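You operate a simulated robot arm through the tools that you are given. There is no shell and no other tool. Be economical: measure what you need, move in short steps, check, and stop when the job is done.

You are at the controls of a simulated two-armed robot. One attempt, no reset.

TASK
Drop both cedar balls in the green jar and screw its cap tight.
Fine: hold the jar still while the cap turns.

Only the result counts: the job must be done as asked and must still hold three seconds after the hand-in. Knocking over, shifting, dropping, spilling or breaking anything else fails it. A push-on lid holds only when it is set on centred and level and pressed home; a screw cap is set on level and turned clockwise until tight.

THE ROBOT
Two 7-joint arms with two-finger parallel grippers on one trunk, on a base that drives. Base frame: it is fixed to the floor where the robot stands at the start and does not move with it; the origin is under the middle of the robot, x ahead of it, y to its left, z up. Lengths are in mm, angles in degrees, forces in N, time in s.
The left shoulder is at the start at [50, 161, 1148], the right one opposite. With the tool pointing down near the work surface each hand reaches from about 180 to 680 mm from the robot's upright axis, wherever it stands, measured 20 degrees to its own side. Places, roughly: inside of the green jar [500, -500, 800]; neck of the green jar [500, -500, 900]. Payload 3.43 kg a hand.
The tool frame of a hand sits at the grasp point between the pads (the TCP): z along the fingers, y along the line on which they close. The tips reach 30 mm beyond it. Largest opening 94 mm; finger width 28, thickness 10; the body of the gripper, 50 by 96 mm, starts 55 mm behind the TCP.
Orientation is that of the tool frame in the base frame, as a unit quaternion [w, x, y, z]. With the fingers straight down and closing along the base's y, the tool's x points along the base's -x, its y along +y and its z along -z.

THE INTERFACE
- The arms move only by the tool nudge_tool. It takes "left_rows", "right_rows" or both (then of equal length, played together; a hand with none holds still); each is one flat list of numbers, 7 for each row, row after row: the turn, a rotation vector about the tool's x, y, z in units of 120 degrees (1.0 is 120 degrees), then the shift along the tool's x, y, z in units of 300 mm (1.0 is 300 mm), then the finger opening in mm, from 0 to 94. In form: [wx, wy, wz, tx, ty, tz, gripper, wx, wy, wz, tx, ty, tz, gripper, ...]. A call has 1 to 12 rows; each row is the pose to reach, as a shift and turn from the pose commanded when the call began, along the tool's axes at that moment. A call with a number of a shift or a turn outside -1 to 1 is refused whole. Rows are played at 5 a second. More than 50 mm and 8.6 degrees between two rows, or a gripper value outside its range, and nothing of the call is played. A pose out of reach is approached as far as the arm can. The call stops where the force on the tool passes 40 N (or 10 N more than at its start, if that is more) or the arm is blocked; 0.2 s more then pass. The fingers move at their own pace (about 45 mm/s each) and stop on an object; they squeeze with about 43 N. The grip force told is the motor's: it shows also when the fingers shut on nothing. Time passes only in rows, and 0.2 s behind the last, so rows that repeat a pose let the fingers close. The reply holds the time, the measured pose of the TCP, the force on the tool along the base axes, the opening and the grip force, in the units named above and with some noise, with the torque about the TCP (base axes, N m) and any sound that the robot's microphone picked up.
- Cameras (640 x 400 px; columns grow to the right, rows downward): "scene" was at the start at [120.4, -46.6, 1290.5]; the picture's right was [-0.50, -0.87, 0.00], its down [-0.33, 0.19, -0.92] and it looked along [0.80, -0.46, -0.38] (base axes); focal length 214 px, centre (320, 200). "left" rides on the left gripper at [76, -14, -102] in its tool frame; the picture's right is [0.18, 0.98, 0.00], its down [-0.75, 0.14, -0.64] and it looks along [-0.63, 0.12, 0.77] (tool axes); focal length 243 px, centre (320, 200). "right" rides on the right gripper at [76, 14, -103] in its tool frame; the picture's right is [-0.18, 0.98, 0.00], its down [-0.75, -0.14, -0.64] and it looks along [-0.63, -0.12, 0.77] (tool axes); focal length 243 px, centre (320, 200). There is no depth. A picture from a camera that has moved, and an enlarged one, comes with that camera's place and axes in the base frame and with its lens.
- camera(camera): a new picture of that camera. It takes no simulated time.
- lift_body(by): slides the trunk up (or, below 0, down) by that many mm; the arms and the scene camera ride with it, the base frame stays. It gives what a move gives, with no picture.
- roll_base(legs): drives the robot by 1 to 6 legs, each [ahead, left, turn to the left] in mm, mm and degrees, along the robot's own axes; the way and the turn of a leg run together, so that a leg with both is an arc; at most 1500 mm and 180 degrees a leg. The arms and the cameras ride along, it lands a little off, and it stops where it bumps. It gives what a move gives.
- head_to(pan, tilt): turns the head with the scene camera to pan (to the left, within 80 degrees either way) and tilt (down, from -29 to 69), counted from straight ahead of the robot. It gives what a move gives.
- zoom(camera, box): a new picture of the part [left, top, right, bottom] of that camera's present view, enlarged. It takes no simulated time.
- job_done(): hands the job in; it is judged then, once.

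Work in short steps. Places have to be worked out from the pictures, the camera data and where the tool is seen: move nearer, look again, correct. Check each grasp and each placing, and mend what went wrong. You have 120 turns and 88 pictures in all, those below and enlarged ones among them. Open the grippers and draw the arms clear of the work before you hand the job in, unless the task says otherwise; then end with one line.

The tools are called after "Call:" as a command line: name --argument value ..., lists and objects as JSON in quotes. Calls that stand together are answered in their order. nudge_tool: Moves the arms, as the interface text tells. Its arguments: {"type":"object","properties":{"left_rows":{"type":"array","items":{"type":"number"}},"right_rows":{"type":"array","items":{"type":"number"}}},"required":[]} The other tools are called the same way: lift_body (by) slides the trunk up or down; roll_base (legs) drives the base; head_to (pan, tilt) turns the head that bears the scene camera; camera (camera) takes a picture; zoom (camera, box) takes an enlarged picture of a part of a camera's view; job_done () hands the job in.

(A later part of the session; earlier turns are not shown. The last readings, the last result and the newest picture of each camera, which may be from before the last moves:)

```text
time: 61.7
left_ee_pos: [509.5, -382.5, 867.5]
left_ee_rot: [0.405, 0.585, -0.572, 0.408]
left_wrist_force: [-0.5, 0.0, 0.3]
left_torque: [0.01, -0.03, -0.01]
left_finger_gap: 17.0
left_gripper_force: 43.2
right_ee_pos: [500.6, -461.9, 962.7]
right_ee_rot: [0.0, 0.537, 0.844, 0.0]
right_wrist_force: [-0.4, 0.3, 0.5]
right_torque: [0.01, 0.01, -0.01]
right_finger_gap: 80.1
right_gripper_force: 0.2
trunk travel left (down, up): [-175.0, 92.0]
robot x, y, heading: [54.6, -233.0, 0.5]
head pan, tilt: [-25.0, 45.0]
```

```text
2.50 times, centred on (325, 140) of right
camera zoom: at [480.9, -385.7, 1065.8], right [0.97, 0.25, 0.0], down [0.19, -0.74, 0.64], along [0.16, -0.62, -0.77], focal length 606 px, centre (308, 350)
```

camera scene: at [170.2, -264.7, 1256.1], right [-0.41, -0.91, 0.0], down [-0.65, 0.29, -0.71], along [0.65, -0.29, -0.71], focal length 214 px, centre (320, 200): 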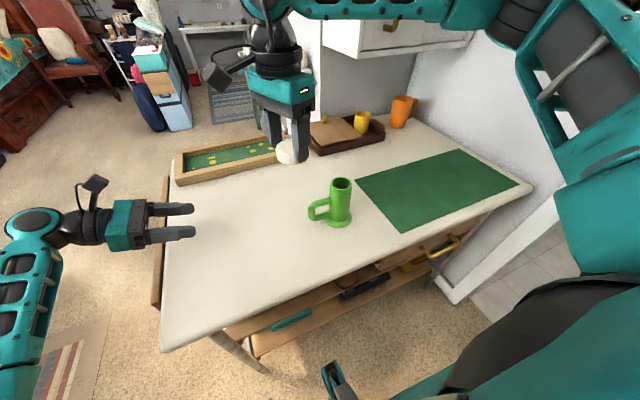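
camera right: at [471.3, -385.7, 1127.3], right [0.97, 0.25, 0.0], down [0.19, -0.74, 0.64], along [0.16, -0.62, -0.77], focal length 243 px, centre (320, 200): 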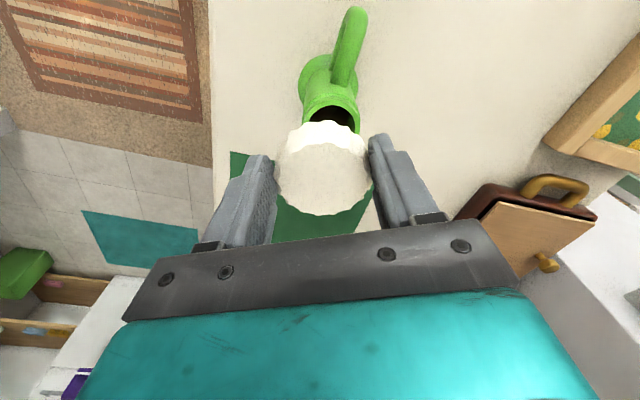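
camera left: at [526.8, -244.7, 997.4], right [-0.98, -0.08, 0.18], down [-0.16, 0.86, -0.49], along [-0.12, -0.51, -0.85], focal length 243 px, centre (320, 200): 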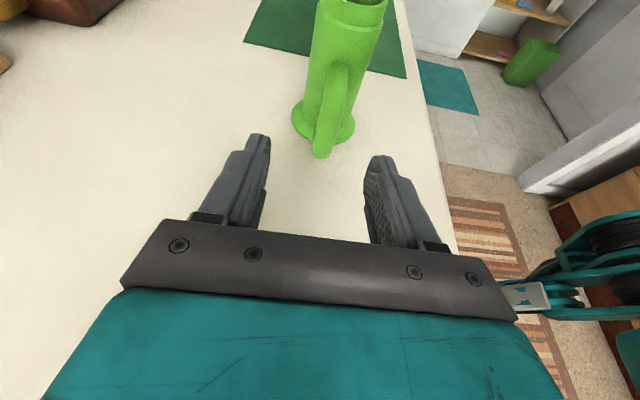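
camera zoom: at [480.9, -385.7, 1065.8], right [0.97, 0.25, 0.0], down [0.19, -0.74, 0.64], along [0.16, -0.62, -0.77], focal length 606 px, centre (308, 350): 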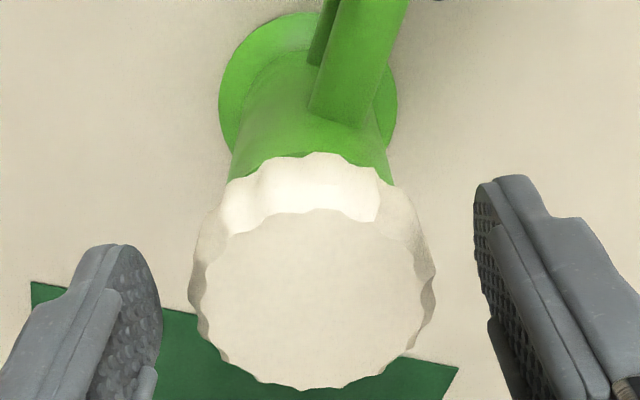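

The cap sits level. Centre the fingers on it (tool x −8.8), go 10 mm lower and grip.

Call:
nudge_tool --right_rows '[0, 0, 0, -0.0293, 0, 0, 80, 0, 0, 0, -0.0293, 0, 0.033, 80, 0, 0, 0, -0.0293, 0, 0.033, 65, 0, 0, 0, -0.0293, 0, 0.033, 50, 0, 0, 0, -0.0293, 0, 0.033, 50, 0, 0, 0, -0.0293, 0, 0.033, 50]'

Call:
zoom --camera "right" --box '[230, 60, 420, 220]'

```text
time: 63.1
left_ee_pos: [508.1, -380.8, 866.9]
left_ee_rot: [0.405, 0.585, -0.573, 0.407]
left_wrist_force: [1.3, 2.3, 0.6]
left_torque: [-0.2, 0.02, 0.01]
left_finger_gap: 16.9
left_gripper_force: 43.1
right_ee_pos: [503.5, -468.5, 952.9]
right_ee_rot: [0.001, 0.537, 0.844, 0.0]
right_wrist_force: [-0.2, -3.6, -0.6]
right_torque: [-0.1, 0.07, -0.02]
right_finger_gap: 58.3
right_gripper_force: 43.1
trunk travel left (down, up): [-175.0, 92.0]
robot x, y, heading: [57.3, -231.1, 0.8]
head pan, tilt: [-25.0, 45.0]
```

```text
2.50 times, centred on (325, 140) of right
camera zoom: at [484.5, -393.4, 1055.6], right [0.97, 0.25, 0.0], down [0.19, -0.74, 0.64], along [0.16, -0.62, -0.77], focal length 606 px, centre (308, 350)
```

zoom: 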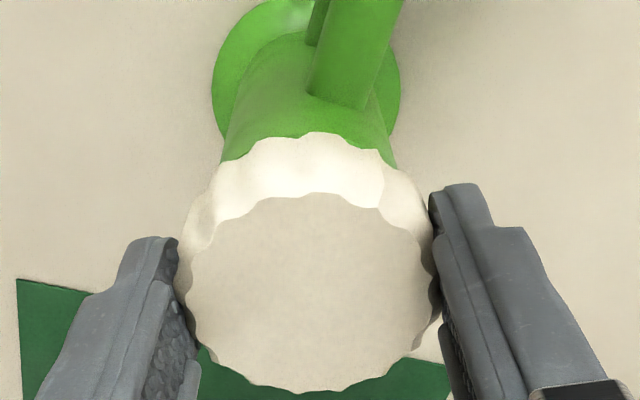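

Centred grip. Turn clockwise 48° and check torque.

Call:
nudge_tool --right_rows '[0, 0, 0.067, 0, 0, 0.001, 50, 0, 0, 0.133, 0, 0, 0.002, 50, 0, 0, 0.2, 0, 0, 0.002, 50, 0, 0, 0.267, 0, 0, 0.003, 50, 0, 0, 0.333, 0, 0, 0.003, 50, 0, 0, 0.4, 0, 0, 0.003, 50, 0, 0, 0.4, 0, 0, 0.003, 50]'

```text
time: 64.7
left_ee_pos: [509.3, -381.3, 867.0]
left_ee_rot: [0.405, 0.585, -0.573, 0.407]
left_wrist_force: [-3.1, 4.3, 0.3]
left_torque: [-0.25, -0.26, -0.35]
left_finger_gap: 16.8
left_gripper_force: 42.2
right_ee_pos: [503.5, -469.8, 951.4]
right_ee_rot: [0.0, 0.834, 0.552, 0.0]
right_wrist_force: [4.3, -3.7, -1.6]
right_torque: [-0.22, -0.1, 0.0]
right_finger_gap: 58.7
right_gripper_force: 42.7
trunk travel left (down, up): [-175.0, 92.0]
robot x, y, heading: [56.9, -231.6, 0.7]
head pan, tilt: [-25.0, 45.0]
```

It turns freely with little torque. Continue clockwise another 96°.

Call:
nudge_tool --right_rows '[0, 0, 0.067, 0, 0, 0.001, 50, 0, 0, 0.133, 0, 0, 0.002, 50, 0, 0, 0.2, 0, 0, 0.002, 50, 0, 0, 0.267, 0, 0, 0.003, 50, 0, 0, 0.333, 0, 0, 0.003, 50, 0, 0, 0.4, 0, 0, 0.003, 50, 0, 0, 0.467, 0, 0, 0.004, 50, 0, 0, 0.533, 0, 0, 0.004, 50, 0, 0, 0.6, 0, 0, 0.004, 50, 0, 0, 0.667, 0, 0, 0.005, 50, 0, 0, 0.733, 0, 0, 0.005, 50, 0, 0, 0.8, 0, 0, 0.005, 50]'

Call:
zoom --camera "scene" --box '[270, 130, 410, 240]'

```text
time: 67.3
left_ee_pos: [509.1, -380.9, 866.3]
left_ee_rot: [0.404, 0.585, -0.572, 0.408]
left_wrist_force: [2.1, 26.8, -2.2]
left_torque: [-1.05, -0.43, -0.11]
left_finger_gap: 17.3
left_gripper_force: 42.8
right_ee_pos: [503.5, -469.4, 950.5]
right_ee_rot: [0.002, 0.968, -0.251, 0.0]
right_wrist_force: [0.0, -28.5, 14.8]
right_torque: [-0.82, 0.11, 0.08]
right_finger_gap: 58.6
right_gripper_force: 43.0
trunk travel left (down, up): [-175.0, 92.0]
robot x, y, heading: [55.5, -231.9, 0.6]
head pan, tilt: [-25.0, 45.0]
```

```text
3.64 times, centred on (340, 185) of scene
camera zoom: at [169.6, -264.6, 1256.2], right [-0.41, -0.91, 0.0], down [-0.64, 0.29, -0.71], along [0.65, -0.29, -0.71], focal length 780 px, centre (247, 254)
```

zoom: 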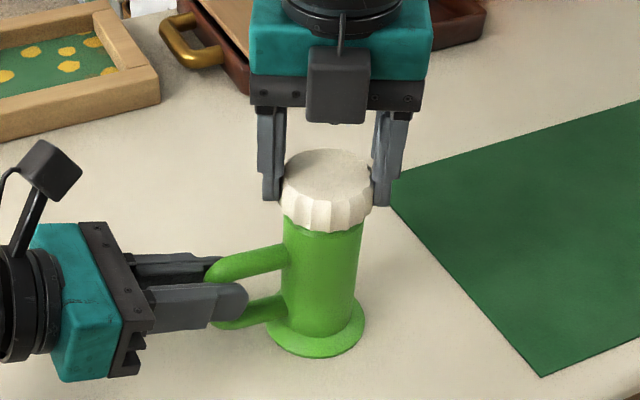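

Resistance is rising (28 N side force). The scene view of the gripper's facing puzzles me; check with the right camera.

Call:
camera --camera "right"

Call:
camera --camera "scene"

```text
20 pictures are left
camera right: at [563.2, -518.7, 1054.5], right [-0.64, -0.77, 0.01], down [-0.59, 0.49, 0.64], along [-0.5, 0.4, -0.77], focal length 243 px, centre (320, 200)
```

right: 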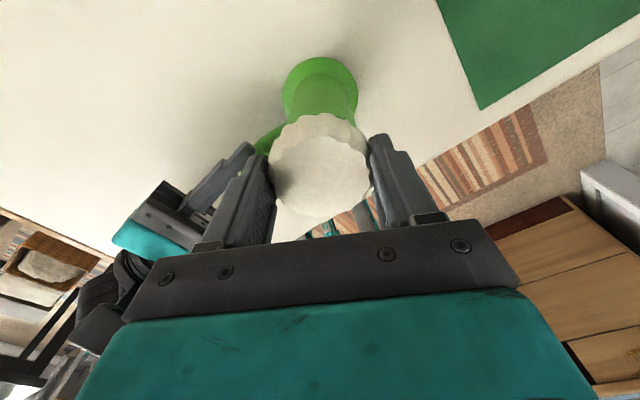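

```text
19 pictures are left
camera scene: at [169.6, -264.6, 1256.2], right [-0.41, -0.91, 0.0], down [-0.64, 0.29, -0.71], along [0.65, -0.29, -0.71], focal length 214 px, centre (320, 200)
```

scene: 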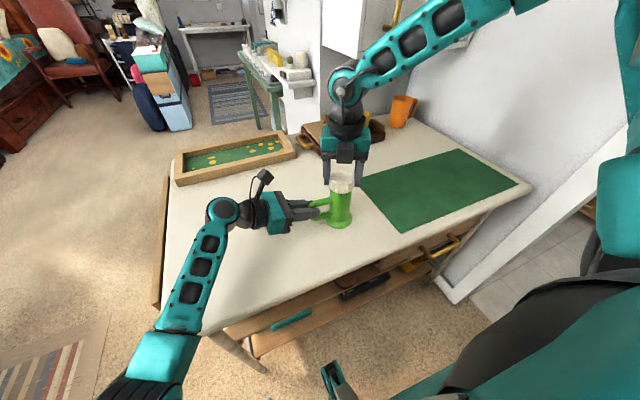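

Consistent: the hand has turned 144°. The side force is from eccentricity, so I'll open and regrip here to relieve it.

Call:
nudge_tool --right_rows '[0, 0, 0, 0, 0, 0, 70, 0, 0, 0, 0, 0, 0, 75, 0, 0, 0, 0, 0, 0, 75]'

Call:
zoom --camera "right" --box '[230, 60, 420, 220]'

```text
time: 68.1
left_ee_pos: [508.7, -381.2, 867.2]
left_ee_rot: [0.406, 0.584, -0.574, 0.407]
left_wrist_force: [0.7, -0.2, -0.5]
left_torque: [0.12, -0.01, 0.01]
left_finger_gap: 16.9
left_gripper_force: 42.6
right_ee_pos: [503.9, -467.1, 950.7]
right_ee_rot: [0.0, 0.969, -0.249, 0.0]
right_wrist_force: [-0.1, -0.1, 0.2]
right_torque: [-0.01, 0.04, -0.02]
right_finger_gap: 75.2
right_gripper_force: 0.0
trunk travel left (down, up): [-175.0, 92.0]
robot x, y, heading: [53.4, -232.5, 0.9]
head pan, tilt: [-25.0, 45.0]
```

```text
2.50 times, centred on (325, 140) of right
camera zoom: at [563.8, -517.3, 1054.0], right [-0.64, -0.77, 0.0], down [-0.59, 0.49, 0.64], along [-0.5, 0.41, -0.77], focal length 606 px, centre (308, 350)
```

zoom: 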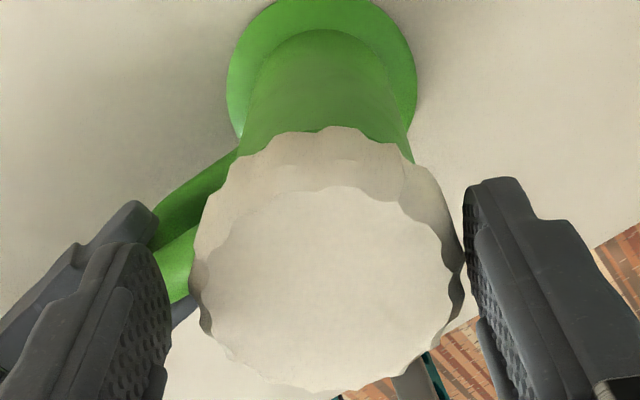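

The cap centre is ~5 mm toward tool +y. Shift, regrip and see the forces.

Call:
nudge_tool --right_rows '[0, 0, 0, 0, 0.0165, 0, 75, 0, 0, 0, 0, 0.0165, 0, 75, 0, 0, 0, 0, 0.0165, 0, 60, 0, 0, 0, 0, 0.0165, 0, 50, 0, 0, 0, 0, 0.0165, 0, 50, 0, 0, 0, 0, 0.0165, 0, 50]'

```text
time: 69.5
left_ee_pos: [507.4, -381.5, 866.9]
left_ee_rot: [0.406, 0.584, -0.573, 0.407]
left_wrist_force: [-1.1, -7.7, 0.4]
left_torque: [0.53, -0.1, -0.06]
left_finger_gap: 17.1
left_gripper_force: 42.9
right_ee_pos: [501.6, -472.7, 950.3]
right_ee_rot: [0.0, 0.969, -0.248, 0.0]
right_wrist_force: [1.7, 8.1, -0.3]
right_torque: [0.2, 0.0, 0.04]
right_finger_gap: 58.4
right_gripper_force: 42.9
trunk travel left (down, up): [-175.0, 92.0]
robot x, y, heading: [56.6, -231.6, 0.7]
head pan, tilt: [-25.0, 45.0]
```

Now nearly balanced. Continue turning clockwise up to 96°, with a 1 mm correction.

Call:
nudge_tool --right_rows '[0, 0, 0.067, 0, -0.003, 0.001, 50, 0, 0, 0.133, 0, -0.003, 0.001, 50, 0, 0, 0.2, 0, -0.003, 0.002, 50, 0, 0, 0.267, 0, -0.003, 0.002, 50, 0, 0, 0.333, 0, -0.003, 0.003, 50, 0, 0, 0.4, 0, -0.003, 0.003, 50, 0, 0, 0.467, 0, -0.003, 0.003, 50, 0, 0, 0.533, 0, -0.003, 0.004, 50, 0, 0, 0.6, 0, -0.003, 0.004, 50, 0, 0, 0.667, 0, -0.003, 0.004, 50, 0, 0, 0.733, 0, -0.003, 0.005, 50, 0, 0, 0.8, 0, -0.003, 0.005, 50]'

```text
time: 72.1
left_ee_pos: [507.7, -381.0, 865.7]
left_ee_rot: [0.405, 0.585, -0.573, 0.407]
left_wrist_force: [3.4, -0.8, -2.7]
left_torque: [0.33, -0.02, 0.27]
left_finger_gap: 17.0
left_gripper_force: 43.1
right_ee_pos: [501.2, -472.7, 950.3]
right_ee_rot: [0.0, -0.462, 0.887, 0.0]
right_wrist_force: [-4.4, -0.2, 6.6]
right_torque: [-0.08, 0.26, 0.0]
right_finger_gap: 58.5
right_gripper_force: 42.8
trunk travel left (down, up): [-175.0, 92.0]
robot x, y, heading: [52.5, -230.9, 0.8]
head pan, tilt: [-25.0, 45.0]
```

Still turning freely (no tightening torque yet). Continue clockwise another 96°.

Call:
nudge_tool --right_rows '[0, 0, 0.067, 0, 0, 0, 50, 0, 0, 0.133, 0, 0, 0, 50, 0, 0, 0.2, 0, 0, 0.001, 50, 0, 0, 0.267, 0, 0, 0.001, 50, 0, 0, 0.333, 0, 0, 0.001, 50, 0, 0, 0.4, 0, 0, 0.002, 50, 0, 0, 0.467, 0, 0, 0.002, 50, 0, 0, 0.533, 0, 0, 0.002, 50, 0, 0, 0.6, 0, 0, 0.003, 50, 0, 0, 0.667, 0, 0, 0.003, 50, 0, 0, 0.733, 0, 0, 0.003, 50, 0, 0, 0.8, 0, 0, 0.003, 50]'

Call:
zoom --camera "scene" --box '[310, 150, 380, 230]'

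```text
time: 73.6
left_ee_pos: [507.4, -380.1, 866.2]
left_ee_rot: [0.405, 0.584, -0.572, 0.408]
left_wrist_force: [0.0, -1.1, 0.0]
left_torque: [0.03, 0.03, -0.03]
left_finger_gap: 10.2
left_gripper_force: 0.0
right_ee_pos: [511.6, -606.6, 952.1]
right_ee_rot: [0.015, -0.063, 0.997, 0.03]
right_wrist_force: [0.4, 5.3, 20.0]
right_torque: [0.12, 0.21, 0.04]
right_finger_gap: 58.9
right_gripper_force: 43.0
right hand out of reach, approached as far as the arm can: row 2, 3, 4, 5, 6, 7
trunk travel left (down, up): [-175.0, 92.0]
robot x, y, heading: [56.3, -232.7, 1.0]
head pan, tilt: [-25.0, 45.0]
stopped in row 7 (right hand): the force on the tool passed its limit at 47 N (the readings are from after the stop); the commanded pose is now the measured one
```

```text
5.00 times, centred on (345, 190) of scene
camera zoom: at [169.4, -263.8, 1256.3], right [-0.41, -0.91, 0.0], down [-0.65, 0.29, -0.71], along [0.65, -0.29, -0.71], focal length 1072 px, centre (195, 250)
```

zoom: 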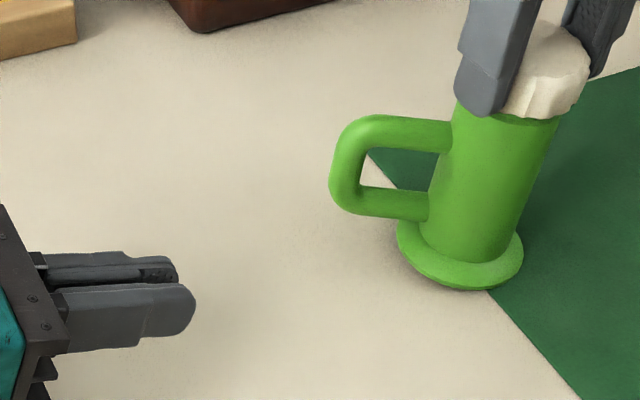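

The wrist hit its limit and dragged the jar out of the left grip; it still stands upright with the cap threaded. I'll release the cap gently first, without raising, and open the left hand.

Call:
nudge_tool --right_rows '[0, 0, 0, 0, 0, 0, 60, 0, 0, 0, 0, 0, 0, 66, 0, 0, 0, 0, 0, 0, 74, 0, 0, 0, 0, 0, 0, 80, 0, 0, 0, 0, 0, 0, 80]' --left_rows '[0, 0, 0, 0, 0, 0, 20, 0, 0, 0, 0, 0, 0, 40, 0, 0, 0, 0, 0, 0, 60, 0, 0, 0, 0, 0, 0, 60, 0, 0, 0, 0, 0, 0, 60]'

Call:
camera --camera "scene"

```text
time: 74.8
left_ee_pos: [508.1, -381.0, 865.3]
left_ee_rot: [0.405, 0.585, -0.572, 0.408]
left_wrist_force: [0.1, 0.1, -0.4]
left_torque: [-0.01, 0.01, -0.02]
left_finger_gap: 60.0
left_gripper_force: 0.0
right_ee_pos: [509.7, -609.0, 947.2]
right_ee_rot: [0.011, -0.061, 0.998, 0.03]
right_wrist_force: [0.3, -0.4, 0.4]
right_torque: [0.0, -0.02, -0.01]
right_finger_gap: 80.1
right_gripper_force: 0.1
trunk travel left (down, up): [-175.0, 92.0]
robot x, y, heading: [59.2, -231.4, 0.9]
head pan, tilt: [-25.0, 45.0]
```

```text
16 pictures are left
camera scene: at [170.1, -264.6, 1256.0], right [-0.41, -0.91, 0.0], down [-0.65, 0.29, -0.71], along [0.65, -0.29, -0.71], focal length 214 px, centre (320, 200)
```

scene: 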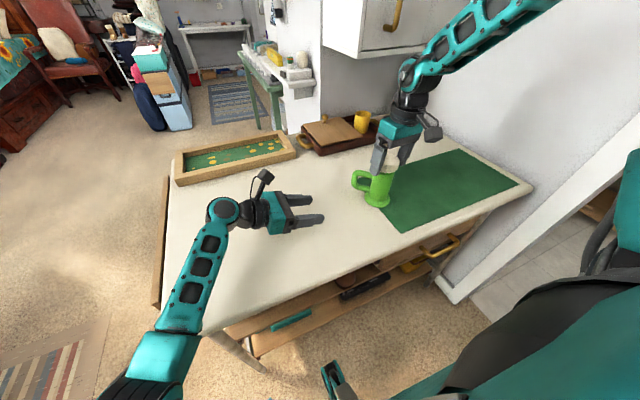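

The jar stands fine with the cap on. Raise and straighten the right hand, and retreat the left.

Call:
nudge_tool --right_rows '[0, 0, 0, 0, 0, -0.1, 85, 0, 0, 0, 0, 0, -0.22, 85, 0.01, 0.004, 0, 0, 0, -0.34, 85, 0.02, 0.008, 0, 0, 0, -0.37, 85, 0.028, 0.012, 0, 0, 0, -0.37, 85]' --left_rows '[0, 0, 0, 0, 0, -0.1, 60, 0, 0, 0, 0, 0, -0.2, 60, 0, 0, 0, 0, 0, -0.3, 60, 0, 0, 0, 0, 0, -0.4, 60, 0, 0, 0, 0, 0, -0.4, 60]'

Call:
nudge_tool --right_rows '[0, 0, -0.067, 0, 0, 0, 85, 0, 0, -0.133, 0, 0, 0, 85, 0, 0, -0.2, 0, 0, 0, 85, 0, 0, -0.267, 0, 0, 0, 85, 0, 0, -0.333, 0, 0, 0, 85, 0, 0, -0.4, 0, 0, 0, 85, 0, 0, -0.467, 0, 0, 0, 85, 0, 0, -0.533, 0, 0, 0, 85, 0, 0, -0.6, 0, 0, 0, 85, 0, 0, -0.667, 0, 0, 0, 85, 0, 0, -0.733, 0, 0, 0, 85, 0, 0, -0.8, 0, 0, 0, 85]'

Call:
nudge_tool --right_rows '[0, 0, -0.067, 0, 0, 0, 85, 0, 0, -0.133, 0, 0, 0, 85, 0, 0, -0.2, 0, 0, 0, 85, 0, 0, -0.267, 0, 0, 0, 85, 0, 0, -0.333, 0, 0, 0, 85, 0, 0, -0.4, 0, 0, 0, 85, 0, 0, -0.467, 0, 0, 0, 85, 0, 0, -0.533, 0, 0, 0, 85, 0, 0, -0.6, 0, 0, 0, 85, 0, 0, -0.667, 0, 0, 0, 85, 0, 0, -0.733, 0, 0, 0, 85, 0, 0, -0.8, 0, 0, 0, 85]'

```text
time: 76.0
left_ee_pos: [508.1, -266.0, 907.4]
left_ee_rot: [0.405, 0.585, -0.573, 0.406]
left_wrist_force: [0.9, -0.2, 0.1]
left_torque: [0.01, -0.01, -0.02]
left_finger_gap: 60.0
left_gripper_force: 0.0
right_ee_pos: [509.6, -633.2, 1058.0]
right_ee_rot: [0.001, -0.063, 0.998, 0.002]
right_wrist_force: [-0.4, 0.3, -0.2]
right_torque: [0.01, 0.01, -0.03]
right_finger_gap: 84.8
right_gripper_force: 0.0
right hand out of reach, approached as far as the arm can: row 3, 4, 5
trunk travel left (down, up): [-175.0, 92.0]
robot x, y, heading: [55.5, -230.8, 0.8]
head pan, tilt: [-25.0, 45.0]
```

```text
time: 78.6
left_ee_pos: [507.5, -266.1, 906.4]
left_ee_rot: [0.405, 0.585, -0.573, 0.408]
left_wrist_force: [0.6, 0.5, -0.1]
left_torque: [-0.03, 0.02, -0.04]
left_finger_gap: 60.0
left_gripper_force: 0.0
right_ee_pos: [508.5, -632.4, 1059.0]
right_ee_rot: [-0.001, 0.784, -0.621, 0.0]
right_wrist_force: [-0.1, 0.7, -0.1]
right_torque: [0.03, -0.04, -0.02]
right_finger_gap: 85.1
right_gripper_force: 0.1
trunk travel left (down, up): [-175.0, 92.0]
robot x, y, heading: [56.5, -233.6, 1.2]
head pan, tilt: [-25.0, 45.0]
```

```text
time: 81.2
left_ee_pos: [507.7, -265.7, 907.0]
left_ee_rot: [0.404, 0.585, -0.572, 0.408]
left_wrist_force: [-0.2, 1.3, 0.1]
left_torque: [0.0, -0.01, -0.03]
left_finger_gap: 60.1
left_gripper_force: 0.0
right_ee_pos: [508.7, -633.3, 1059.1]
right_ee_rot: [0.0, 0.986, 0.168, 0.001]
right_wrist_force: [-0.6, -0.6, 0.0]
right_torque: [-0.03, 0.01, -0.01]
right_finger_gap: 84.9
right_gripper_force: 0.1
trunk travel left (down, up): [-175.0, 92.0]
robot x, y, heading: [54.9, -232.6, 0.9]
head pan, tilt: [-25.0, 45.0]
```

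Rewinding works. Continue the rewind and move the base 145 mm right, so the jar is again where both arms reach it.

Call:
nudge_tool --right_rows '[0, 0, -0.067, 0, 0, 0, 85, 0, 0, -0.133, 0, 0, 0, 85, 0, 0, -0.2, 0, 0, 0, 85, 0, 0, -0.267, 0, 0, 0, 85, 0, 0, -0.333, 0, 0, 0, 85, 0, 0, -0.4, 0, 0, 0, 85, 0, 0, -0.467, 0, 0, 0, 85, 0, 0, -0.533, 0, 0, 0, 85, 0, 0, -0.6, 0, 0, 0, 85, 0, 0, -0.667, 0, 0, 0, 85, 0, 0, -0.733, 0, 0, 0, 85, 0, 0, -0.8, 0, 0, 0, 85]'

Call:
roll_base --legs '[[0, -145, 0]]'

Call:
camera --camera "scene"

Call:
camera --camera "left"

```text
time: 83.8
left_ee_pos: [507.6, -265.3, 907.6]
left_ee_rot: [0.405, 0.585, -0.573, 0.407]
left_wrist_force: [-0.1, -0.1, 0.1]
left_torque: [0.03, 0.0, -0.01]
left_finger_gap: 60.0
left_gripper_force: 0.1
right_ee_pos: [508.5, -632.7, 1057.7]
right_ee_rot: [0.002, 0.536, 0.844, 0.0]
right_wrist_force: [0.4, 0.7, 0.9]
right_torque: [0.02, 0.02, 0.01]
right_finger_gap: 84.9
right_gripper_force: 0.1
trunk travel left (down, up): [-175.0, 92.0]
robot x, y, heading: [55.9, -232.9, 0.8]
head pan, tilt: [-25.0, 45.0]
```

```text
time: 85.8
left_ee_pos: [511.3, -410.3, 908.1]
left_ee_rot: [0.404, 0.586, -0.572, 0.408]
left_wrist_force: [-0.2, 0.7, -0.1]
left_torque: [0.03, 0.03, -0.03]
left_finger_gap: 60.0
left_gripper_force: 0.1
right_ee_pos: [511.5, -777.3, 1058.8]
right_ee_rot: [0.0, 0.536, 0.844, 0.001]
right_wrist_force: [0.5, -0.7, 0.0]
right_torque: [0.02, 0.01, -0.04]
right_finger_gap: 85.1
right_gripper_force: 0.0
trunk travel left (down, up): [-175.0, 92.0]
robot x, y, heading: [59.9, -378.1, 1.0]
head pan, tilt: [-25.0, 45.0]
```

```text
15 pictures are left
camera scene: at [172.6, -409.8, 1256.0], right [-0.41, -0.91, 0.0], down [-0.65, 0.29, -0.71], along [0.65, -0.29, -0.71], focal length 214 px, centre (320, 200)
```

scene: 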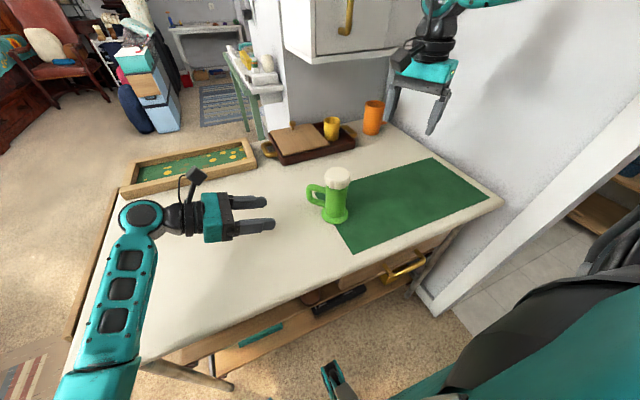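

```text
14 pictures are left
camera left: at [523.6, -341.4, 1013.4], right [-0.98, -0.08, 0.18], down [-0.16, 0.86, -0.49], along [-0.12, -0.51, -0.85], focal length 243 px, centre (320, 200)
```

left: 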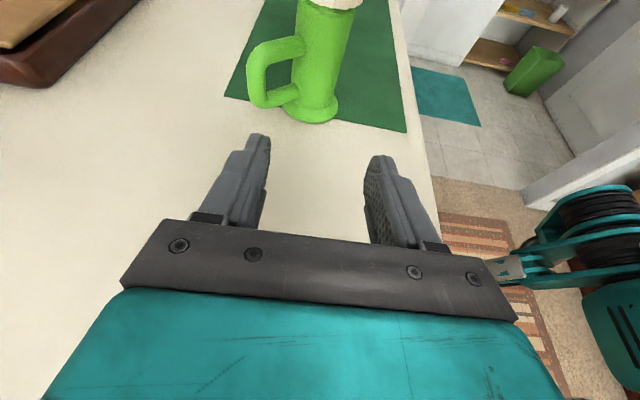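

The jar is at ≈[518,-609]; its handle has rotated to azimuth ≈51° (bar ≈[566,-549,865]). Bring the left hand round by 35° to approach it radially.

Call:
nudge_tool --left_rows '[-0.055, 0, 0.02, 0.008, -0.065, 0.03, 60, -0.11, 0, 0.04, 0.015, -0.13, 0.07, 60, -0.164, 0, 0.06, 0.023, -0.2, 0.12, 60, -0.219, 0, 0.08, 0.03, -0.27, 0.19, 60, -0.274, 0, 0.0998, 0.038, -0.327, 0.26, 60, -0.274, 0, 0.0998, 0.038, -0.327, 0.26, 60]'

Call:
camera --camera "left"

```text
time: 87.2
left_ee_pos: [547.1, -463.2, 893.5]
left_ee_rot: [-0.51, -0.384, 0.721, -0.269]
left_wrist_force: [-0.6, 0.2, 0.3]
left_torque: [0.03, -0.01, 0.0]
left_finger_gap: 59.7
left_gripper_force: 0.0
left hand out of reach, approached as far as the arm can: row 4, 5, 6
right_ee_pos: [513.2, -776.9, 1057.3]
right_ee_rot: [0.001, 0.536, 0.844, 0.001]
right_wrist_force: [-0.2, 0.3, 0.0]
right_torque: [0.0, 0.01, 0.01]
right_finger_gap: 85.1
right_gripper_force: 0.1
trunk travel left (down, up): [-175.0, 92.0]
robot x, y, heading: [56.8, -376.2, 1.1]
head pan, tilt: [-25.0, 45.0]
```

```text
13 pictures are left
camera left: at [598.4, -413.6, 998.7], right [-0.85, 0.5, 0.18], down [0.36, 0.79, -0.49], along [-0.39, -0.35, -0.85], focal length 243 px, centre (320, 200)
```

left: 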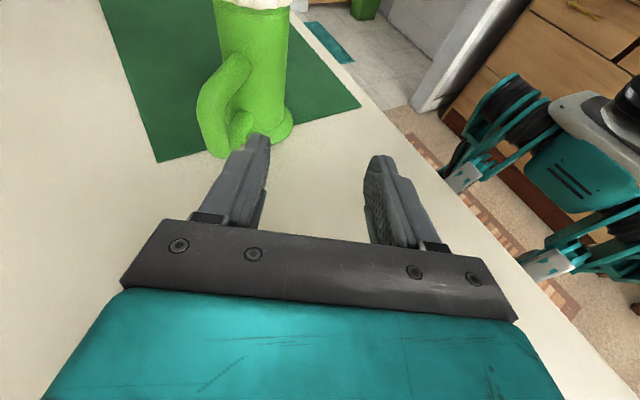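

The left arm can't reach that far round. Instead, I'll use the right hand to grip the jar body just below the cap and turn/slide the jar back to a good pose. Move left away and right above the jar.

Call:
nudge_tool --left_rows '[0, 0, 0, -0.001, 0.03, -0.015, 60, 0, 0, 0, -0.002, 0.06, -0.03, 60, 0.055, 0, -0.02, -0.003, 0.09, -0.045, 60, 0.11, 0, -0.04, -0.004, 0.12, -0.06, 60, 0.164, 0, -0.06, -0.005, 0.15, -0.075, 60, 0.219, 0, -0.08, -0.006, 0.18, -0.09, 60, 0.274, 0, -0.0998, -0.007, 0.21, -0.105, 60, 0.274, 0, -0.0998, -0.008, 0.243, -0.119, 60]' --right_rows '[0, 0, 0.067, 0.0625, 0.032, 0, 90, 0, 0, 0.133, 0.125, 0.063, 0, 90, 0, 0, 0.2, 0.1875, 0.095, 0, 90, 0, 0, 0.267, 0.25, 0.127, 0, 90, 0, 0, 0.333, 0.3125, 0.158, 0, 90, 0, 0, 0.4, 0.375, 0.19, 0, 90, 0, 0, 0.467, 0.4375, 0.222, 0, 90, 0, 0, 0.533, 0.5, 0.253, 0, 90]'

Call:
camera --camera "right"

```text
time: 89.0
left_ee_pos: [644.2, -412.5, 833.4]
left_ee_rot: [0.405, 0.586, -0.572, 0.407]
left_wrist_force: [-0.4, -0.5, -0.3]
left_torque: [-0.01, 0.01, -0.01]
left_finger_gap: 59.6
left_gripper_force: 0.0
left hand out of reach, approached as far as the arm can: row 1, 2, 3, 4, 5, 6, 7, 8
right_ee_pos: [516.2, -608.3, 1058.4]
right_ee_rot: [0.0, 0.903, 0.431, 0.0]
right_wrist_force: [-0.2, -0.2, -0.5]
right_torque: [-0.01, 0.05, -0.01]
right_finger_gap: 90.1
right_gripper_force: 0.1
trunk travel left (down, up): [-175.0, 92.0]
robot x, y, heading: [56.0, -376.2, 1.1]
head pan, tilt: [-25.0, 45.0]
```

```text
12 pictures are left
camera right: at [574.3, -558.0, 1161.9], right [0.65, -0.76, 0.0], down [-0.58, -0.5, 0.64], along [-0.49, -0.42, -0.77], focal length 243 px, centre (320, 200)
```

right: 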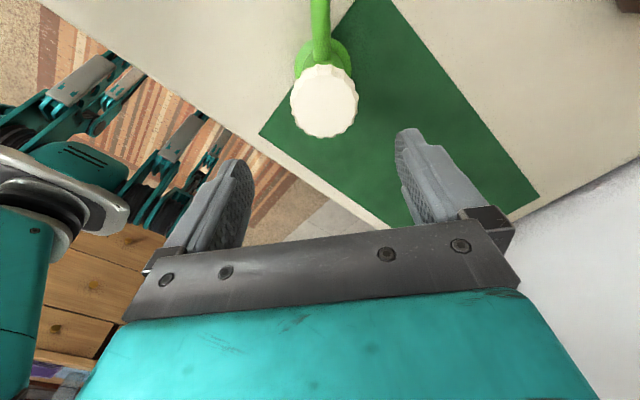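

The cap is wider than the body, so I'll instead grip the handle from above with the right hand. Bring the left hand back to a sane place and the right hand over the handle bar.

Call:
nudge_tool --left_rows '[0, 0, 0, 0.053, 0.113, -0.03, 60, 0, 0, 0, 0.106, 0.226, -0.06, 60, 0, 0, 0, 0.159, 0.34, -0.09, 60, 0, 0, 0, 0.212, 0.453, -0.12, 60, 0, 0, 0, 0.212, 0.453, -0.12, 60]' --right_rows '[0, 0, 0, 0.09, 0.004, 0, 70, 0, 0, 0, 0.19, 0.008, 0, 60, 0, 0, 0, 0.28, 0.011, 0, 60, 0, 0, 0, 0.28, 0.011, 0.1, 60, 0, 0, 0, 0.28, 0.011, 0.23, 60]'

Call:
camera --camera "right"

```text
time: 90.2
left_ee_pos: [650.0, -427.8, 850.4]
left_ee_rot: [0.405, 0.585, -0.572, 0.407]
left_wrist_force: [-0.8, -0.1, 0.2]
left_torque: [0.0, -0.01, 0.0]
left_finger_gap: 60.1
left_gripper_force: 0.1
left hand out of reach, approached as far as the arm can: row 1, 2, 3, 4, 5
right_ee_pos: [567.6, -550.7, 988.7]
right_ee_rot: [0.0, 0.903, 0.431, 0.003]
right_wrist_force: [-0.9, -0.3, -0.2]
right_torque: [0.01, 0.02, 0.01]
right_finger_gap: 60.0
right_gripper_force: 0.0
right hand out of reach, approached as far as the arm can: row 5
trunk travel left (down, up): [-175.0, 92.0]
robot x, y, heading: [57.9, -376.4, 0.9]
head pan, tilt: [-25.0, 45.0]
```

```text
11 pictures are left
camera right: at [626.3, -500.3, 1092.2], right [0.65, -0.76, 0.0], down [-0.59, -0.5, 0.64], along [-0.48, -0.42, -0.77], focal length 243 px, centre (320, 200)
```

right: 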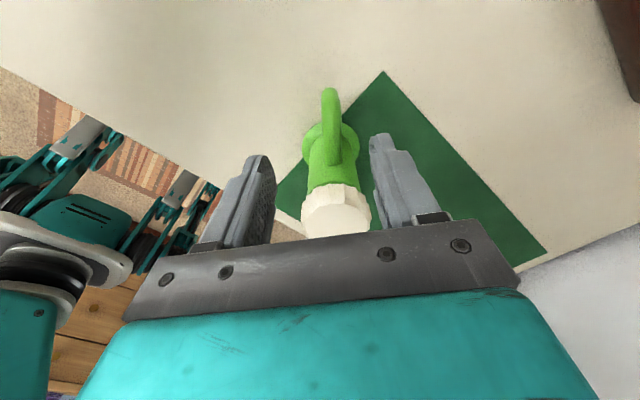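

Both hands are near awkward limits. First restore the left arm: unwind it to the fingers-down posture while rising and moving back.

Call:
nudge_tool --left_rows '[-0.035, -0.035, 0.05, 0.03, 0.03, -0.022, 60, -0.07, -0.07, 0.1, 0.06, 0.06, -0.044, 60, -0.105, -0.105, 0.149, 0.09, 0.09, -0.066, 60, -0.139, -0.139, 0.199, 0.12, 0.12, -0.088, 60, -0.174, -0.174, 0.249, 0.15, 0.15, -0.11, 60, -0.209, -0.209, 0.298, 0.18, 0.18, -0.132, 60, -0.244, -0.244, 0.348, 0.21, 0.21, -0.154, 60, -0.279, -0.279, 0.398, 0.24, 0.24, -0.176, 60, -0.314, -0.314, 0.448, 0.27, 0.27, -0.198, 60, -0.348, -0.348, 0.497, 0.3, 0.3, -0.22, 60, -0.383, -0.383, 0.547, 0.33, 0.333, -0.262, 60, -0.418, -0.418, 0.597, 0.33, 0.333, -0.262, 60]'

Call:
camera --camera "scene"

```text
time: 93.0
left_ee_pos: [626.7, -433.5, 981.0]
left_ee_rot: [-0.076, -0.055, 0.99, -0.108]
left_wrist_force: [-0.5, -0.6, 0.0]
left_torque: [-0.02, -0.02, 0.02]
left_finger_gap: 60.1
left_gripper_force: 0.2
left hand out of reach, approached as far as the arm can: row 1, 2, 3, 4, 5, 6, 7, 8, 9, 10, 11, 12
right_ee_pos: [567.5, -550.1, 988.6]
right_ee_rot: [-0.001, 0.903, 0.431, 0.001]
right_wrist_force: [0.0, -0.1, -0.6]
right_torque: [-0.02, 0.02, 0.02]
right_finger_gap: 60.1
right_gripper_force: 0.0
trunk travel left (down, up): [-175.0, 92.0]
robot x, y, heading: [55.9, -374.2, 1.0]
head pan, tilt: [-25.0, 45.0]
stopped in row 12 (left hand): the arm was blocked; the commanded pose is now the measured one
```

```text
10 pictures are left
camera scene: at [172.7, -409.4, 1256.1], right [-0.41, -0.91, 0.0], down [-0.65, 0.29, -0.71], along [0.65, -0.29, -0.71], focal length 214 px, centre (320, 200)
```

scene: 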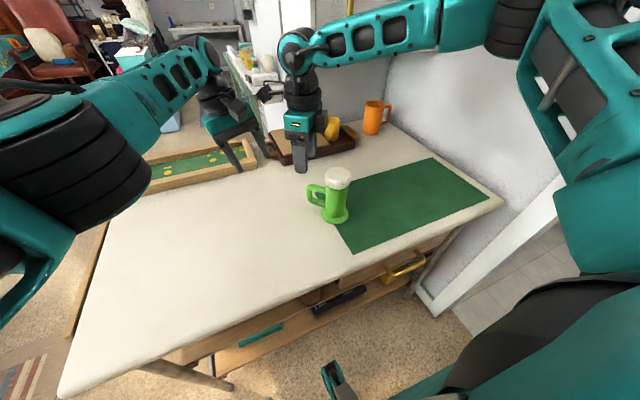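

The left hand is back to roughly fingers-down. Move it away to the left and toward the robot.

Call:
nudge_tool --left_rows '[0, 0, 0, 0.05, 0.12, -0.05, 60, 0, 0, 0, 0.1, 0.24, -0.1, 60, 0, 0, 0, 0.17, 0.36, -0.15, 60, 0, 0, 0, 0.24, 0.48, -0.2, 60, 0, 0, 0, 0.3, 0.6, -0.24, 60, 0, 0, 0, 0.36, 0.7, -0.27, 60, 0, 0, 0, 0.36, 0.7, -0.27, 60]'

```text
time: 94.5
left_ee_pos: [669.5, -238.3, 1050.4]
left_ee_rot: [-0.077, -0.056, 0.989, -0.109]
left_wrist_force: [-0.3, 0.0, 0.3]
left_torque: [0.02, 0.04, -0.01]
left_finger_gap: 60.1
left_gripper_force: 0.2
left hand out of reach, approached as far as the arm can: row 1, 2, 3, 4, 5, 6, 7
right_ee_pos: [568.0, -550.0, 989.4]
right_ee_rot: [0.0, 0.902, 0.431, 0.002]
right_wrist_force: [-0.5, 1.0, 0.8]
right_torque: [-0.01, -0.03, 0.01]
right_finger_gap: 59.9
right_gripper_force: 0.2
trunk travel left (down, up): [-175.0, 92.0]
robot x, y, heading: [60.3, -376.7, 0.8]
head pan, tilt: [-25.0, 45.0]
```

The left arm resists moving inward. Straighten its tilt and raise it to unload whichever joint is limiting.

Call:
nudge_tool --left_rows '[-0.017, -0.013, 0, 0.0, 0.02, -0.06, 60, -0.034, -0.026, 0, 0.0, 0.04, -0.12, 60, -0.05, -0.039, 0, 0.0, 0.06, -0.2, 60, -0.067, -0.052, 0, 0.05, 0.1, -0.28, 60, -0.084, -0.065, 0, 0.1, 0.13, -0.35, 60, -0.1, -0.077, 0, 0.15, 0.16, -0.42, 60, -0.1, -0.077, 0, 0.2, 0.2, -0.5, 60, -0.1, -0.077, 0, 0.3, 0.25, -0.55, 60, -0.1, -0.077, 0, 0.4, 0.3, -0.55, 60]'

Call:
camera --camera "scene"

```text
time: 96.5
left_ee_pos: [648.5, -153.9, 1204.6]
left_ee_rot: [0.0, -0.054, 0.999, 0.0]
left_wrist_force: [0.9, -0.1, -0.4]
left_torque: [-0.02, 0.03, -0.01]
left_finger_gap: 60.0
left_gripper_force: 0.1
left hand out of reach, approached as far as the arm can: row 4, 5, 6, 7, 8, 9
right_ee_pos: [568.6, -550.2, 989.3]
right_ee_rot: [0.0, 0.902, 0.431, 0.002]
right_wrist_force: [-0.1, -0.1, 0.3]
right_torque: [-0.01, -0.01, 0.0]
right_finger_gap: 59.9
right_gripper_force: 0.1
trunk travel left (down, up): [-175.0, 92.0]
robot x, y, heading: [59.2, -380.0, 1.0]
head pan, tilt: [-25.0, 45.0]
```

```text
9 pictures are left
camera scene: at [172.8, -409.5, 1256.0], right [-0.41, -0.91, 0.0], down [-0.65, 0.29, -0.71], along [0.65, -0.29, -0.71], focal length 214 px, centre (320, 200)
```

scene: 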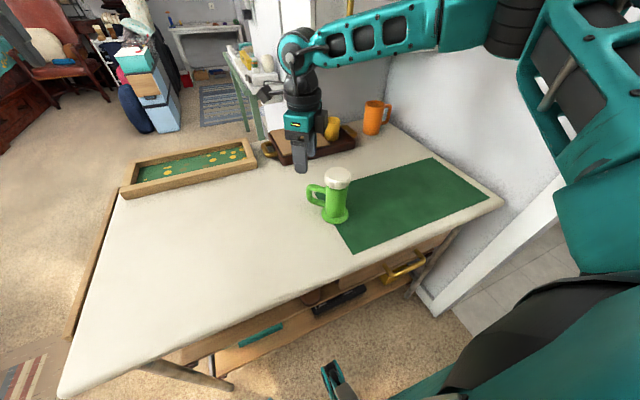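

Test pulling the left hand straight back toward the robot with a 30° yaw change to find the free direction.

Call:
nudge_tool --left_rows '[0, 0, -0.06, 0.05, 0, 0, 60, 0, 0, -0.12, 0.15, 0, 0, 60, 0, 0, -0.18, 0.25, 0, 0, 60, 0, 0, -0.24, 0.35, 0, 0, 60, 0, 0, -0.24, 0.45, 0, 0, 60]'

```text
time: 98.0
left_ee_pos: [541.9, -149.3, 1226.5]
left_ee_rot: [0.005, -0.358, 0.933, -0.039]
left_wrist_force: [0.5, 0.0, 1.1]
left_torque: [-0.02, 0.03, 0.02]
left_finger_gap: 60.0
left_gripper_force: 0.0
left hand out of reach, approached as far as the arm can: row 1, 2, 3
right_ee_pos: [566.9, -550.1, 990.0]
right_ee_rot: [0.001, 0.902, 0.431, 0.003]
right_wrist_force: [-0.7, -0.1, -1.3]
right_torque: [-0.04, 0.0, -0.01]
right_finger_gap: 60.1
right_gripper_force: 0.1
trunk travel left (down, up): [-175.0, 92.0]
robot x, y, heading: [59.3, -376.4, 1.3]
head pan, tilt: [-25.0, 45.0]
stopped in row 5 (left hand): the arm was blocked; the commanded pose is now the measured one
```

Counterclockwise yaw frees the left wrist. Continue 48° more counterclockwise while lowering toward [500,-200,1050].

Call:
nudge_tool --left_rows '[0, 0, -0.067, 0, 0, 0.08, 60, 0, 0, -0.133, 0.04, 0, 0.17, 60, 0, 0, -0.2, 0.08, -0.01, 0.27, 60, 0, 0, -0.267, 0.12, -0.01, 0.37, 60, 0, 0, -0.333, 0.17, -0.02, 0.47, 60, 0, 0, -0.4, 0.215, -0.03, 0.57, 60, 0, 0, -0.4, 0.215, -0.03, 0.57, 60]'

```text
time: 99.5
left_ee_pos: [506.1, -212.8, 1056.9]
left_ee_rot: [-0.013, -0.706, 0.707, -0.038]
left_wrist_force: [0.8, -0.5, 0.1]
left_torque: [-0.02, -0.01, -0.04]
left_finger_gap: 60.0
left_gripper_force: 0.0
right_ee_pos: [568.0, -549.4, 987.9]
right_ee_rot: [0.0, 0.902, 0.431, 0.002]
right_wrist_force: [0.5, -0.6, -0.2]
right_torque: [0.01, -0.01, 0.0]
right_finger_gap: 60.0
right_gripper_force: 0.1
trunk travel left (down, up): [-175.0, 92.0]
robot x, y, heading: [54.0, -378.7, 1.0]
head pan, tilt: [-25.0, 45.0]
```

The left arm is free again. New plan: move the right hand aside and let the left hand (fingers down) grip the handle from above to turn the jar back. First clear the right hand and level the left.

Call:
nudge_tool --left_rows '[-0.008, -0.017, 0, 0, 0, 0, 60, -0.017, -0.034, 0, 0, 0, 0, 60, -0.017, -0.034, 0, 0.1, -0.03, 0, 60, -0.017, -0.034, 0, 0.2, -0.06, 0, 60, -0.017, -0.034, 0, 0.333, -0.1, 0, 60, -0.017, -0.034, 0, 0.333, -0.1, 0, 60]' --right_rows '[0, 0, 0, -0.132, 0.049, -0.047, 85, 0, 0, 0, -0.264, 0.098, -0.093, 85, 0, 0, 0, -0.396, 0.146, -0.14, 85, 0, 0, 0, -0.528, 0.195, -0.187, 85, 0, 0, 0, -0.66, 0.244, -0.233, 85, 0, 0, 0, -0.66, 0.244, -0.233, 85]'

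```text
time: 101.0
left_ee_pos: [537.8, -311.0, 1064.7]
left_ee_rot: [-0.001, -0.707, 0.707, 0.0]
left_wrist_force: [-0.1, 0.3, 0.2]
left_torque: [0.01, 0.03, -0.01]
left_finger_gap: 60.1
left_gripper_force: 0.1
right_ee_pos: [498.5, -749.6, 1056.9]
right_ee_rot: [0.0, 0.902, 0.432, 0.002]
right_wrist_force: [0.9, -0.1, -0.7]
right_torque: [0.02, -0.02, -0.01]
right_finger_gap: 85.2
right_gripper_force: 0.1
trunk travel left (down, up): [-175.0, 92.0]
robot x, y, heading: [60.7, -379.3, 1.0]
head pan, tilt: [-25.0, 45.0]
```

Move the left hand over the handle, rotating 39° clockwise so its fingers straddle the bar.

Call:
nudge_tool --left_rows '[0, 0, 0.054, 0.13, -0.018, 0, 60, 0, 0, 0.108, 0.26, -0.037, 0, 60, 0, 0, 0.163, 0.39, -0.055, 0, 60, 0, 0, 0.217, 0.52, -0.073, 0, 60, 0, 0, 0.271, 0.65, -0.092, 0.06, 60, 0, 0, 0.325, 0.76, -0.11, 0.15, 60, 0, 0, 0.325, 0.76, -0.11, 0.217, 60, 0, 0, 0.325, 0.76, -0.11, 0.217, 60]'

Call:
camera --camera "left"

```text
time: 102.8
left_ee_pos: [551.1, -522.0, 1014.8]
left_ee_rot: [0.0, -0.43, 0.903, 0.0]
left_wrist_force: [-0.9, -0.4, -0.1]
left_torque: [0.04, -0.03, -0.02]
left_finger_gap: 60.0
left_gripper_force: 0.1
left hand out of reach, approached as far as the arm can: row 5, 6, 7, 8
right_ee_pos: [499.8, -748.6, 1056.8]
right_ee_rot: [0.0, 0.902, 0.432, 0.003]
right_wrist_force: [0.1, -0.1, 0.3]
right_torque: [0.0, -0.03, -0.01]
right_finger_gap: 84.9
right_gripper_force: 0.0
trunk travel left (down, up): [-175.0, 92.0]
robot x, y, heading: [57.4, -376.7, 0.9]
head pan, tilt: [-25.0, 45.0]
```

```text
8 pictures are left
camera left: at [513.4, -590.4, 1117.1], right [-0.88, 0.48, 0.0], down [0.37, 0.67, 0.64], along [0.31, 0.56, -0.77], focal length 243 px, centre (320, 200)
```

left: 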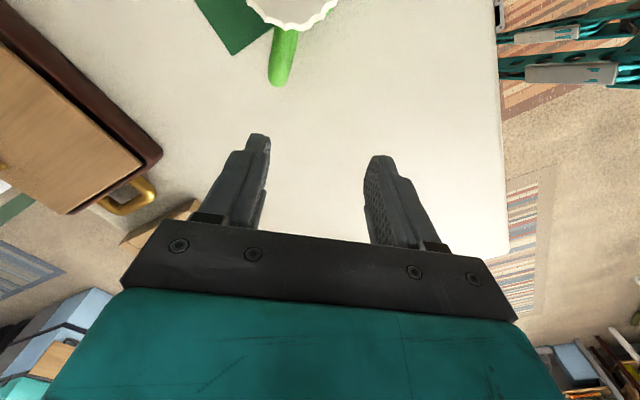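

Still short by ~40 mm. Shift the base 80 mm right and 20 mm forward (hands are above everything), then aim at the bar at ≈[565,-562].

Call:
roll_base --legs '[[20, -80, 0]]'

```text
time: 104.1
left_ee_pos: [572.1, -599.2, 1014.2]
left_ee_rot: [0.001, -0.43, 0.903, 0.0]
left_wrist_force: [0.7, -0.3, 0.8]
left_torque: [-0.02, 0.01, 0.03]
left_finger_gap: 59.9
left_gripper_force: 0.1
right_ee_pos: [521.4, -827.9, 1057.5]
right_ee_rot: [-0.001, 0.902, 0.432, 0.001]
right_wrist_force: [0.1, 0.1, 0.4]
right_torque: [0.02, -0.01, -0.01]
right_finger_gap: 84.9
right_gripper_force: 0.1
trunk travel left (down, up): [-175.0, 92.0]
robot x, y, heading: [81.1, -453.9, 1.0]
head pan, tilt: [-25.0, 45.0]
```

Move the left hand over the bar and check.

Call:
nudge_tool --left_rows '[0, 0, 0, -0.05, 0.05, 0, 60, 0, 0, 0, -0.103, 0.1, 0, 60, 0, 0, 0, -0.103, 0.1, 0.097, 60, 0, 0, 0, -0.103, 0.1, 0.097, 60]'

Call:
camera --camera "left"

```text
time: 105.1
left_ee_pos: [569.0, -554.1, 984.0]
left_ee_rot: [0.0, -0.431, 0.902, 0.0]
left_wrist_force: [-0.4, -0.4, -0.2]
left_torque: [0.02, 0.0, 0.02]
left_finger_gap: 60.1
left_gripper_force: 0.1
right_ee_pos: [523.1, -828.9, 1058.9]
right_ee_rot: [0.0, 0.901, 0.433, 0.002]
right_wrist_force: [0.3, 0.5, 0.6]
right_torque: [0.02, 0.01, 0.0]
right_finger_gap: 84.6
right_gripper_force: 0.0
trunk travel left (down, up): [-175.0, 92.0]
robot x, y, heading: [77.6, -454.0, 0.8]
head pan, tilt: [-25.0, 45.0]
```

```text
7 pictures are left
camera left: at [531.7, -624.2, 1087.3], right [-0.88, 0.48, 0.0], down [0.36, 0.67, 0.64], along [0.31, 0.56, -0.77], focal length 243 px, centre (320, 200)
```

left: 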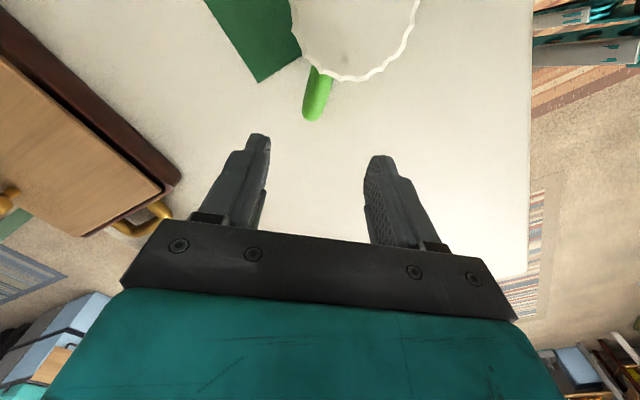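

The bar is nearly centred (offset ≈ [+3,−4] mm). Descend to z≈888 and close on the handle.

Call:
nudge_tool --left_rows '[0, 0, 0, 0.01, -0.013, 0.08, 60, 0, 0, 0, 0.01, -0.013, 0.16, 60, 0, 0, 0, 0.01, -0.013, 0.24, 60, 0, 0, 0, 0.01, -0.013, 0.32, 60, 0, 0, 0, 0.01, -0.013, 0.32, 45, 0, 0, 0, 0.01, -0.013, 0.32, 30, 0, 0, 0, 0.01, -0.013, 0.32, 15, 0, 0, 0, 0.01, -0.013, 0.32, 10, 0, 0, 0, 0.01, -0.013, 0.32, 10]'

```text
time: 107.1
left_ee_pos: [570.6, -560.0, 889.5]
left_ee_rot: [-0.001, -0.43, 0.903, 0.0]
left_wrist_force: [-2.5, 0.5, 3.3]
left_torque: [-0.25, 0.19, -0.15]
left_finger_gap: 17.5
left_gripper_force: 42.8
right_ee_pos: [521.8, -827.5, 1057.7]
right_ee_rot: [0.001, 0.902, 0.432, 0.003]
right_wrist_force: [-0.6, 0.5, 0.4]
right_torque: [-0.02, 0.0, -0.01]
right_finger_gap: 84.9
right_gripper_force: 0.0
trunk travel left (down, up): [-175.0, 92.0]
robot x, y, heading: [80.4, -458.5, 1.1]
head pan, tilt: [-25.0, 45.0]
```

Handle gripped. Rotate the jar 35° counterclockwise and slide it so that it ends at ≈[523,-685] with the handle toward +y.

Call:
nudge_tool --left_rows '[0, 0, -0.0365, 0.0228, 0.0025, 0, 10, 0, 0, -0.073, 0.0457, 0.005, 0, 10, 0, 0, -0.1094, 0.071, 0.007, 0, 10, 0, 0, -0.1458, 0.097, 0.009, 0, 10, 0, 0, -0.1823, 0.125, 0.01, 0, 10, 0, 0, -0.2188, 0.1537, 0.011, 0, 10, 0, 0, -0.2552, 0.185, 0.011, 0, 10, 0, 0, -0.2917, 0.2156, 0.0107, 0, 10, 0, 0, -0.2917, 0.2156, 0.0107, 0, 10]'

Call:
camera --camera "scene"

```text
time: 109.1
left_ee_pos: [526.5, -607.4, 888.8]
left_ee_rot: [0.0, -0.683, 0.73, 0.0]
left_wrist_force: [-0.6, 2.8, 3.5]
left_torque: [-0.07, -0.03, 0.05]
left_finger_gap: 16.9
left_gripper_force: 42.7
right_ee_pos: [521.6, -827.8, 1057.5]
right_ee_rot: [0.001, 0.902, 0.432, 0.003]
right_wrist_force: [0.0, 0.8, -0.5]
right_torque: [-0.01, -0.02, 0.01]
right_finger_gap: 85.5
right_gripper_force: 0.1
trunk travel left (down, up): [-175.0, 92.0]
robot x, y, heading: [79.0, -452.9, 1.0]
head pan, tilt: [-25.0, 45.0]
```

```text
6 pictures are left
camera scene: at [194.0, -487.8, 1256.1], right [-0.41, -0.91, 0.0], down [-0.65, 0.29, -0.71], along [0.65, -0.29, -0.71], focal length 214 px, centre (320, 200)
```

scene: 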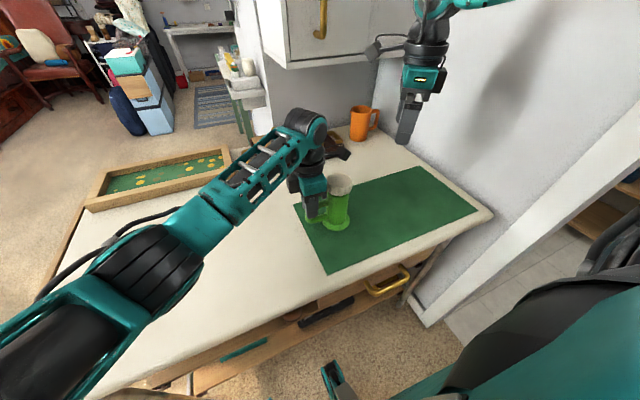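

The jar is now well placed. Loosen the left grip slightly and pivot the hand about the bar from vertical to the 20°-tilted horizontal posture.

Call:
nudge_tool --left_rows '[0, 0, 0, 0, 0, 0, 30, 0, 0, 0, 0, 0, 0, 45, 0, 0.065, 0, 0, 0, 0, 45, 0, 0.13, 0, 0, 0, 0, 45, 0, 0.195, 0, 0, 0, 0, 45, 0, 0.26, 0, 0, 0, 0, 45, 0, 0.325, 0, 0, 0, 0, 45, 0, 0.39, 0, 0, 0, 0, 45, 0, 0.455, 0, 0, 0, 0, 45, 0, 0.52, 0, 0, 0, 0, 45, 0, 0.583, 0, 0, 0, 0, 45, 0, 0.583, 0, 0, 0, 0, 45]'

```text
time: 111.7
left_ee_pos: [529.5, -606.9, 890.3]
left_ee_rot: [-0.417, -0.559, 0.6, -0.393]
left_wrist_force: [-0.5, -0.9, 0.2]
left_torque: [0.01, 0.0, -0.01]
left_finger_gap: 45.1
left_gripper_force: 0.1
right_ee_pos: [521.7, -827.2, 1057.0]
right_ee_rot: [-0.001, 0.902, 0.432, 0.002]
right_wrist_force: [-0.3, -0.3, 0.0]
right_torque: [0.01, -0.04, 0.0]
right_finger_gap: 85.5
right_gripper_force: 0.2
trunk travel left (down, up): [-175.0, 92.0]
robot x, y, heading: [78.3, -453.6, 0.9]
head pan, tilt: [-25.0, 45.0]
```

Pivot succeeded without contact. Lower 23 mm to mid-bar, recentre 2 mm, and close.

Call:
nudge_tool --left_rows '[0, 0, 0, -0.036, 0.008, 0.013, 45, 0, 0, 0, -0.072, 0.008, 0.026, 45, 0, 0, 0, -0.072, 0.008, 0.026, 30, 0, 0, 0, -0.072, 0.008, 0.026, 18, 0, 0, 0, -0.072, 0.008, 0.026, 10, 0, 0, 0, -0.072, 0.008, 0.026, 10, 0, 0, 0, -0.072, 0.008, 0.026, 10]'

```text
time: 113.3
left_ee_pos: [530.8, -608.1, 877.1]
left_ee_rot: [-0.411, -0.554, 0.605, -0.398]
left_wrist_force: [-0.3, -0.6, 0.0]
left_torque: [-0.1, -0.04, -0.06]
left_finger_gap: 21.3
left_gripper_force: 43.2
right_ee_pos: [522.7, -827.4, 1057.1]
right_ee_rot: [0.0, 0.902, 0.433, 0.003]
right_wrist_force: [-0.6, 0.4, 0.6]
right_torque: [0.0, -0.03, -0.02]
right_finger_gap: 85.2
right_gripper_force: 0.0
trunk travel left (down, up): [-175.0, 92.0]
robot x, y, heading: [80.5, -457.3, 1.2]
head pan, tilt: [-25.0, 45.0]
```

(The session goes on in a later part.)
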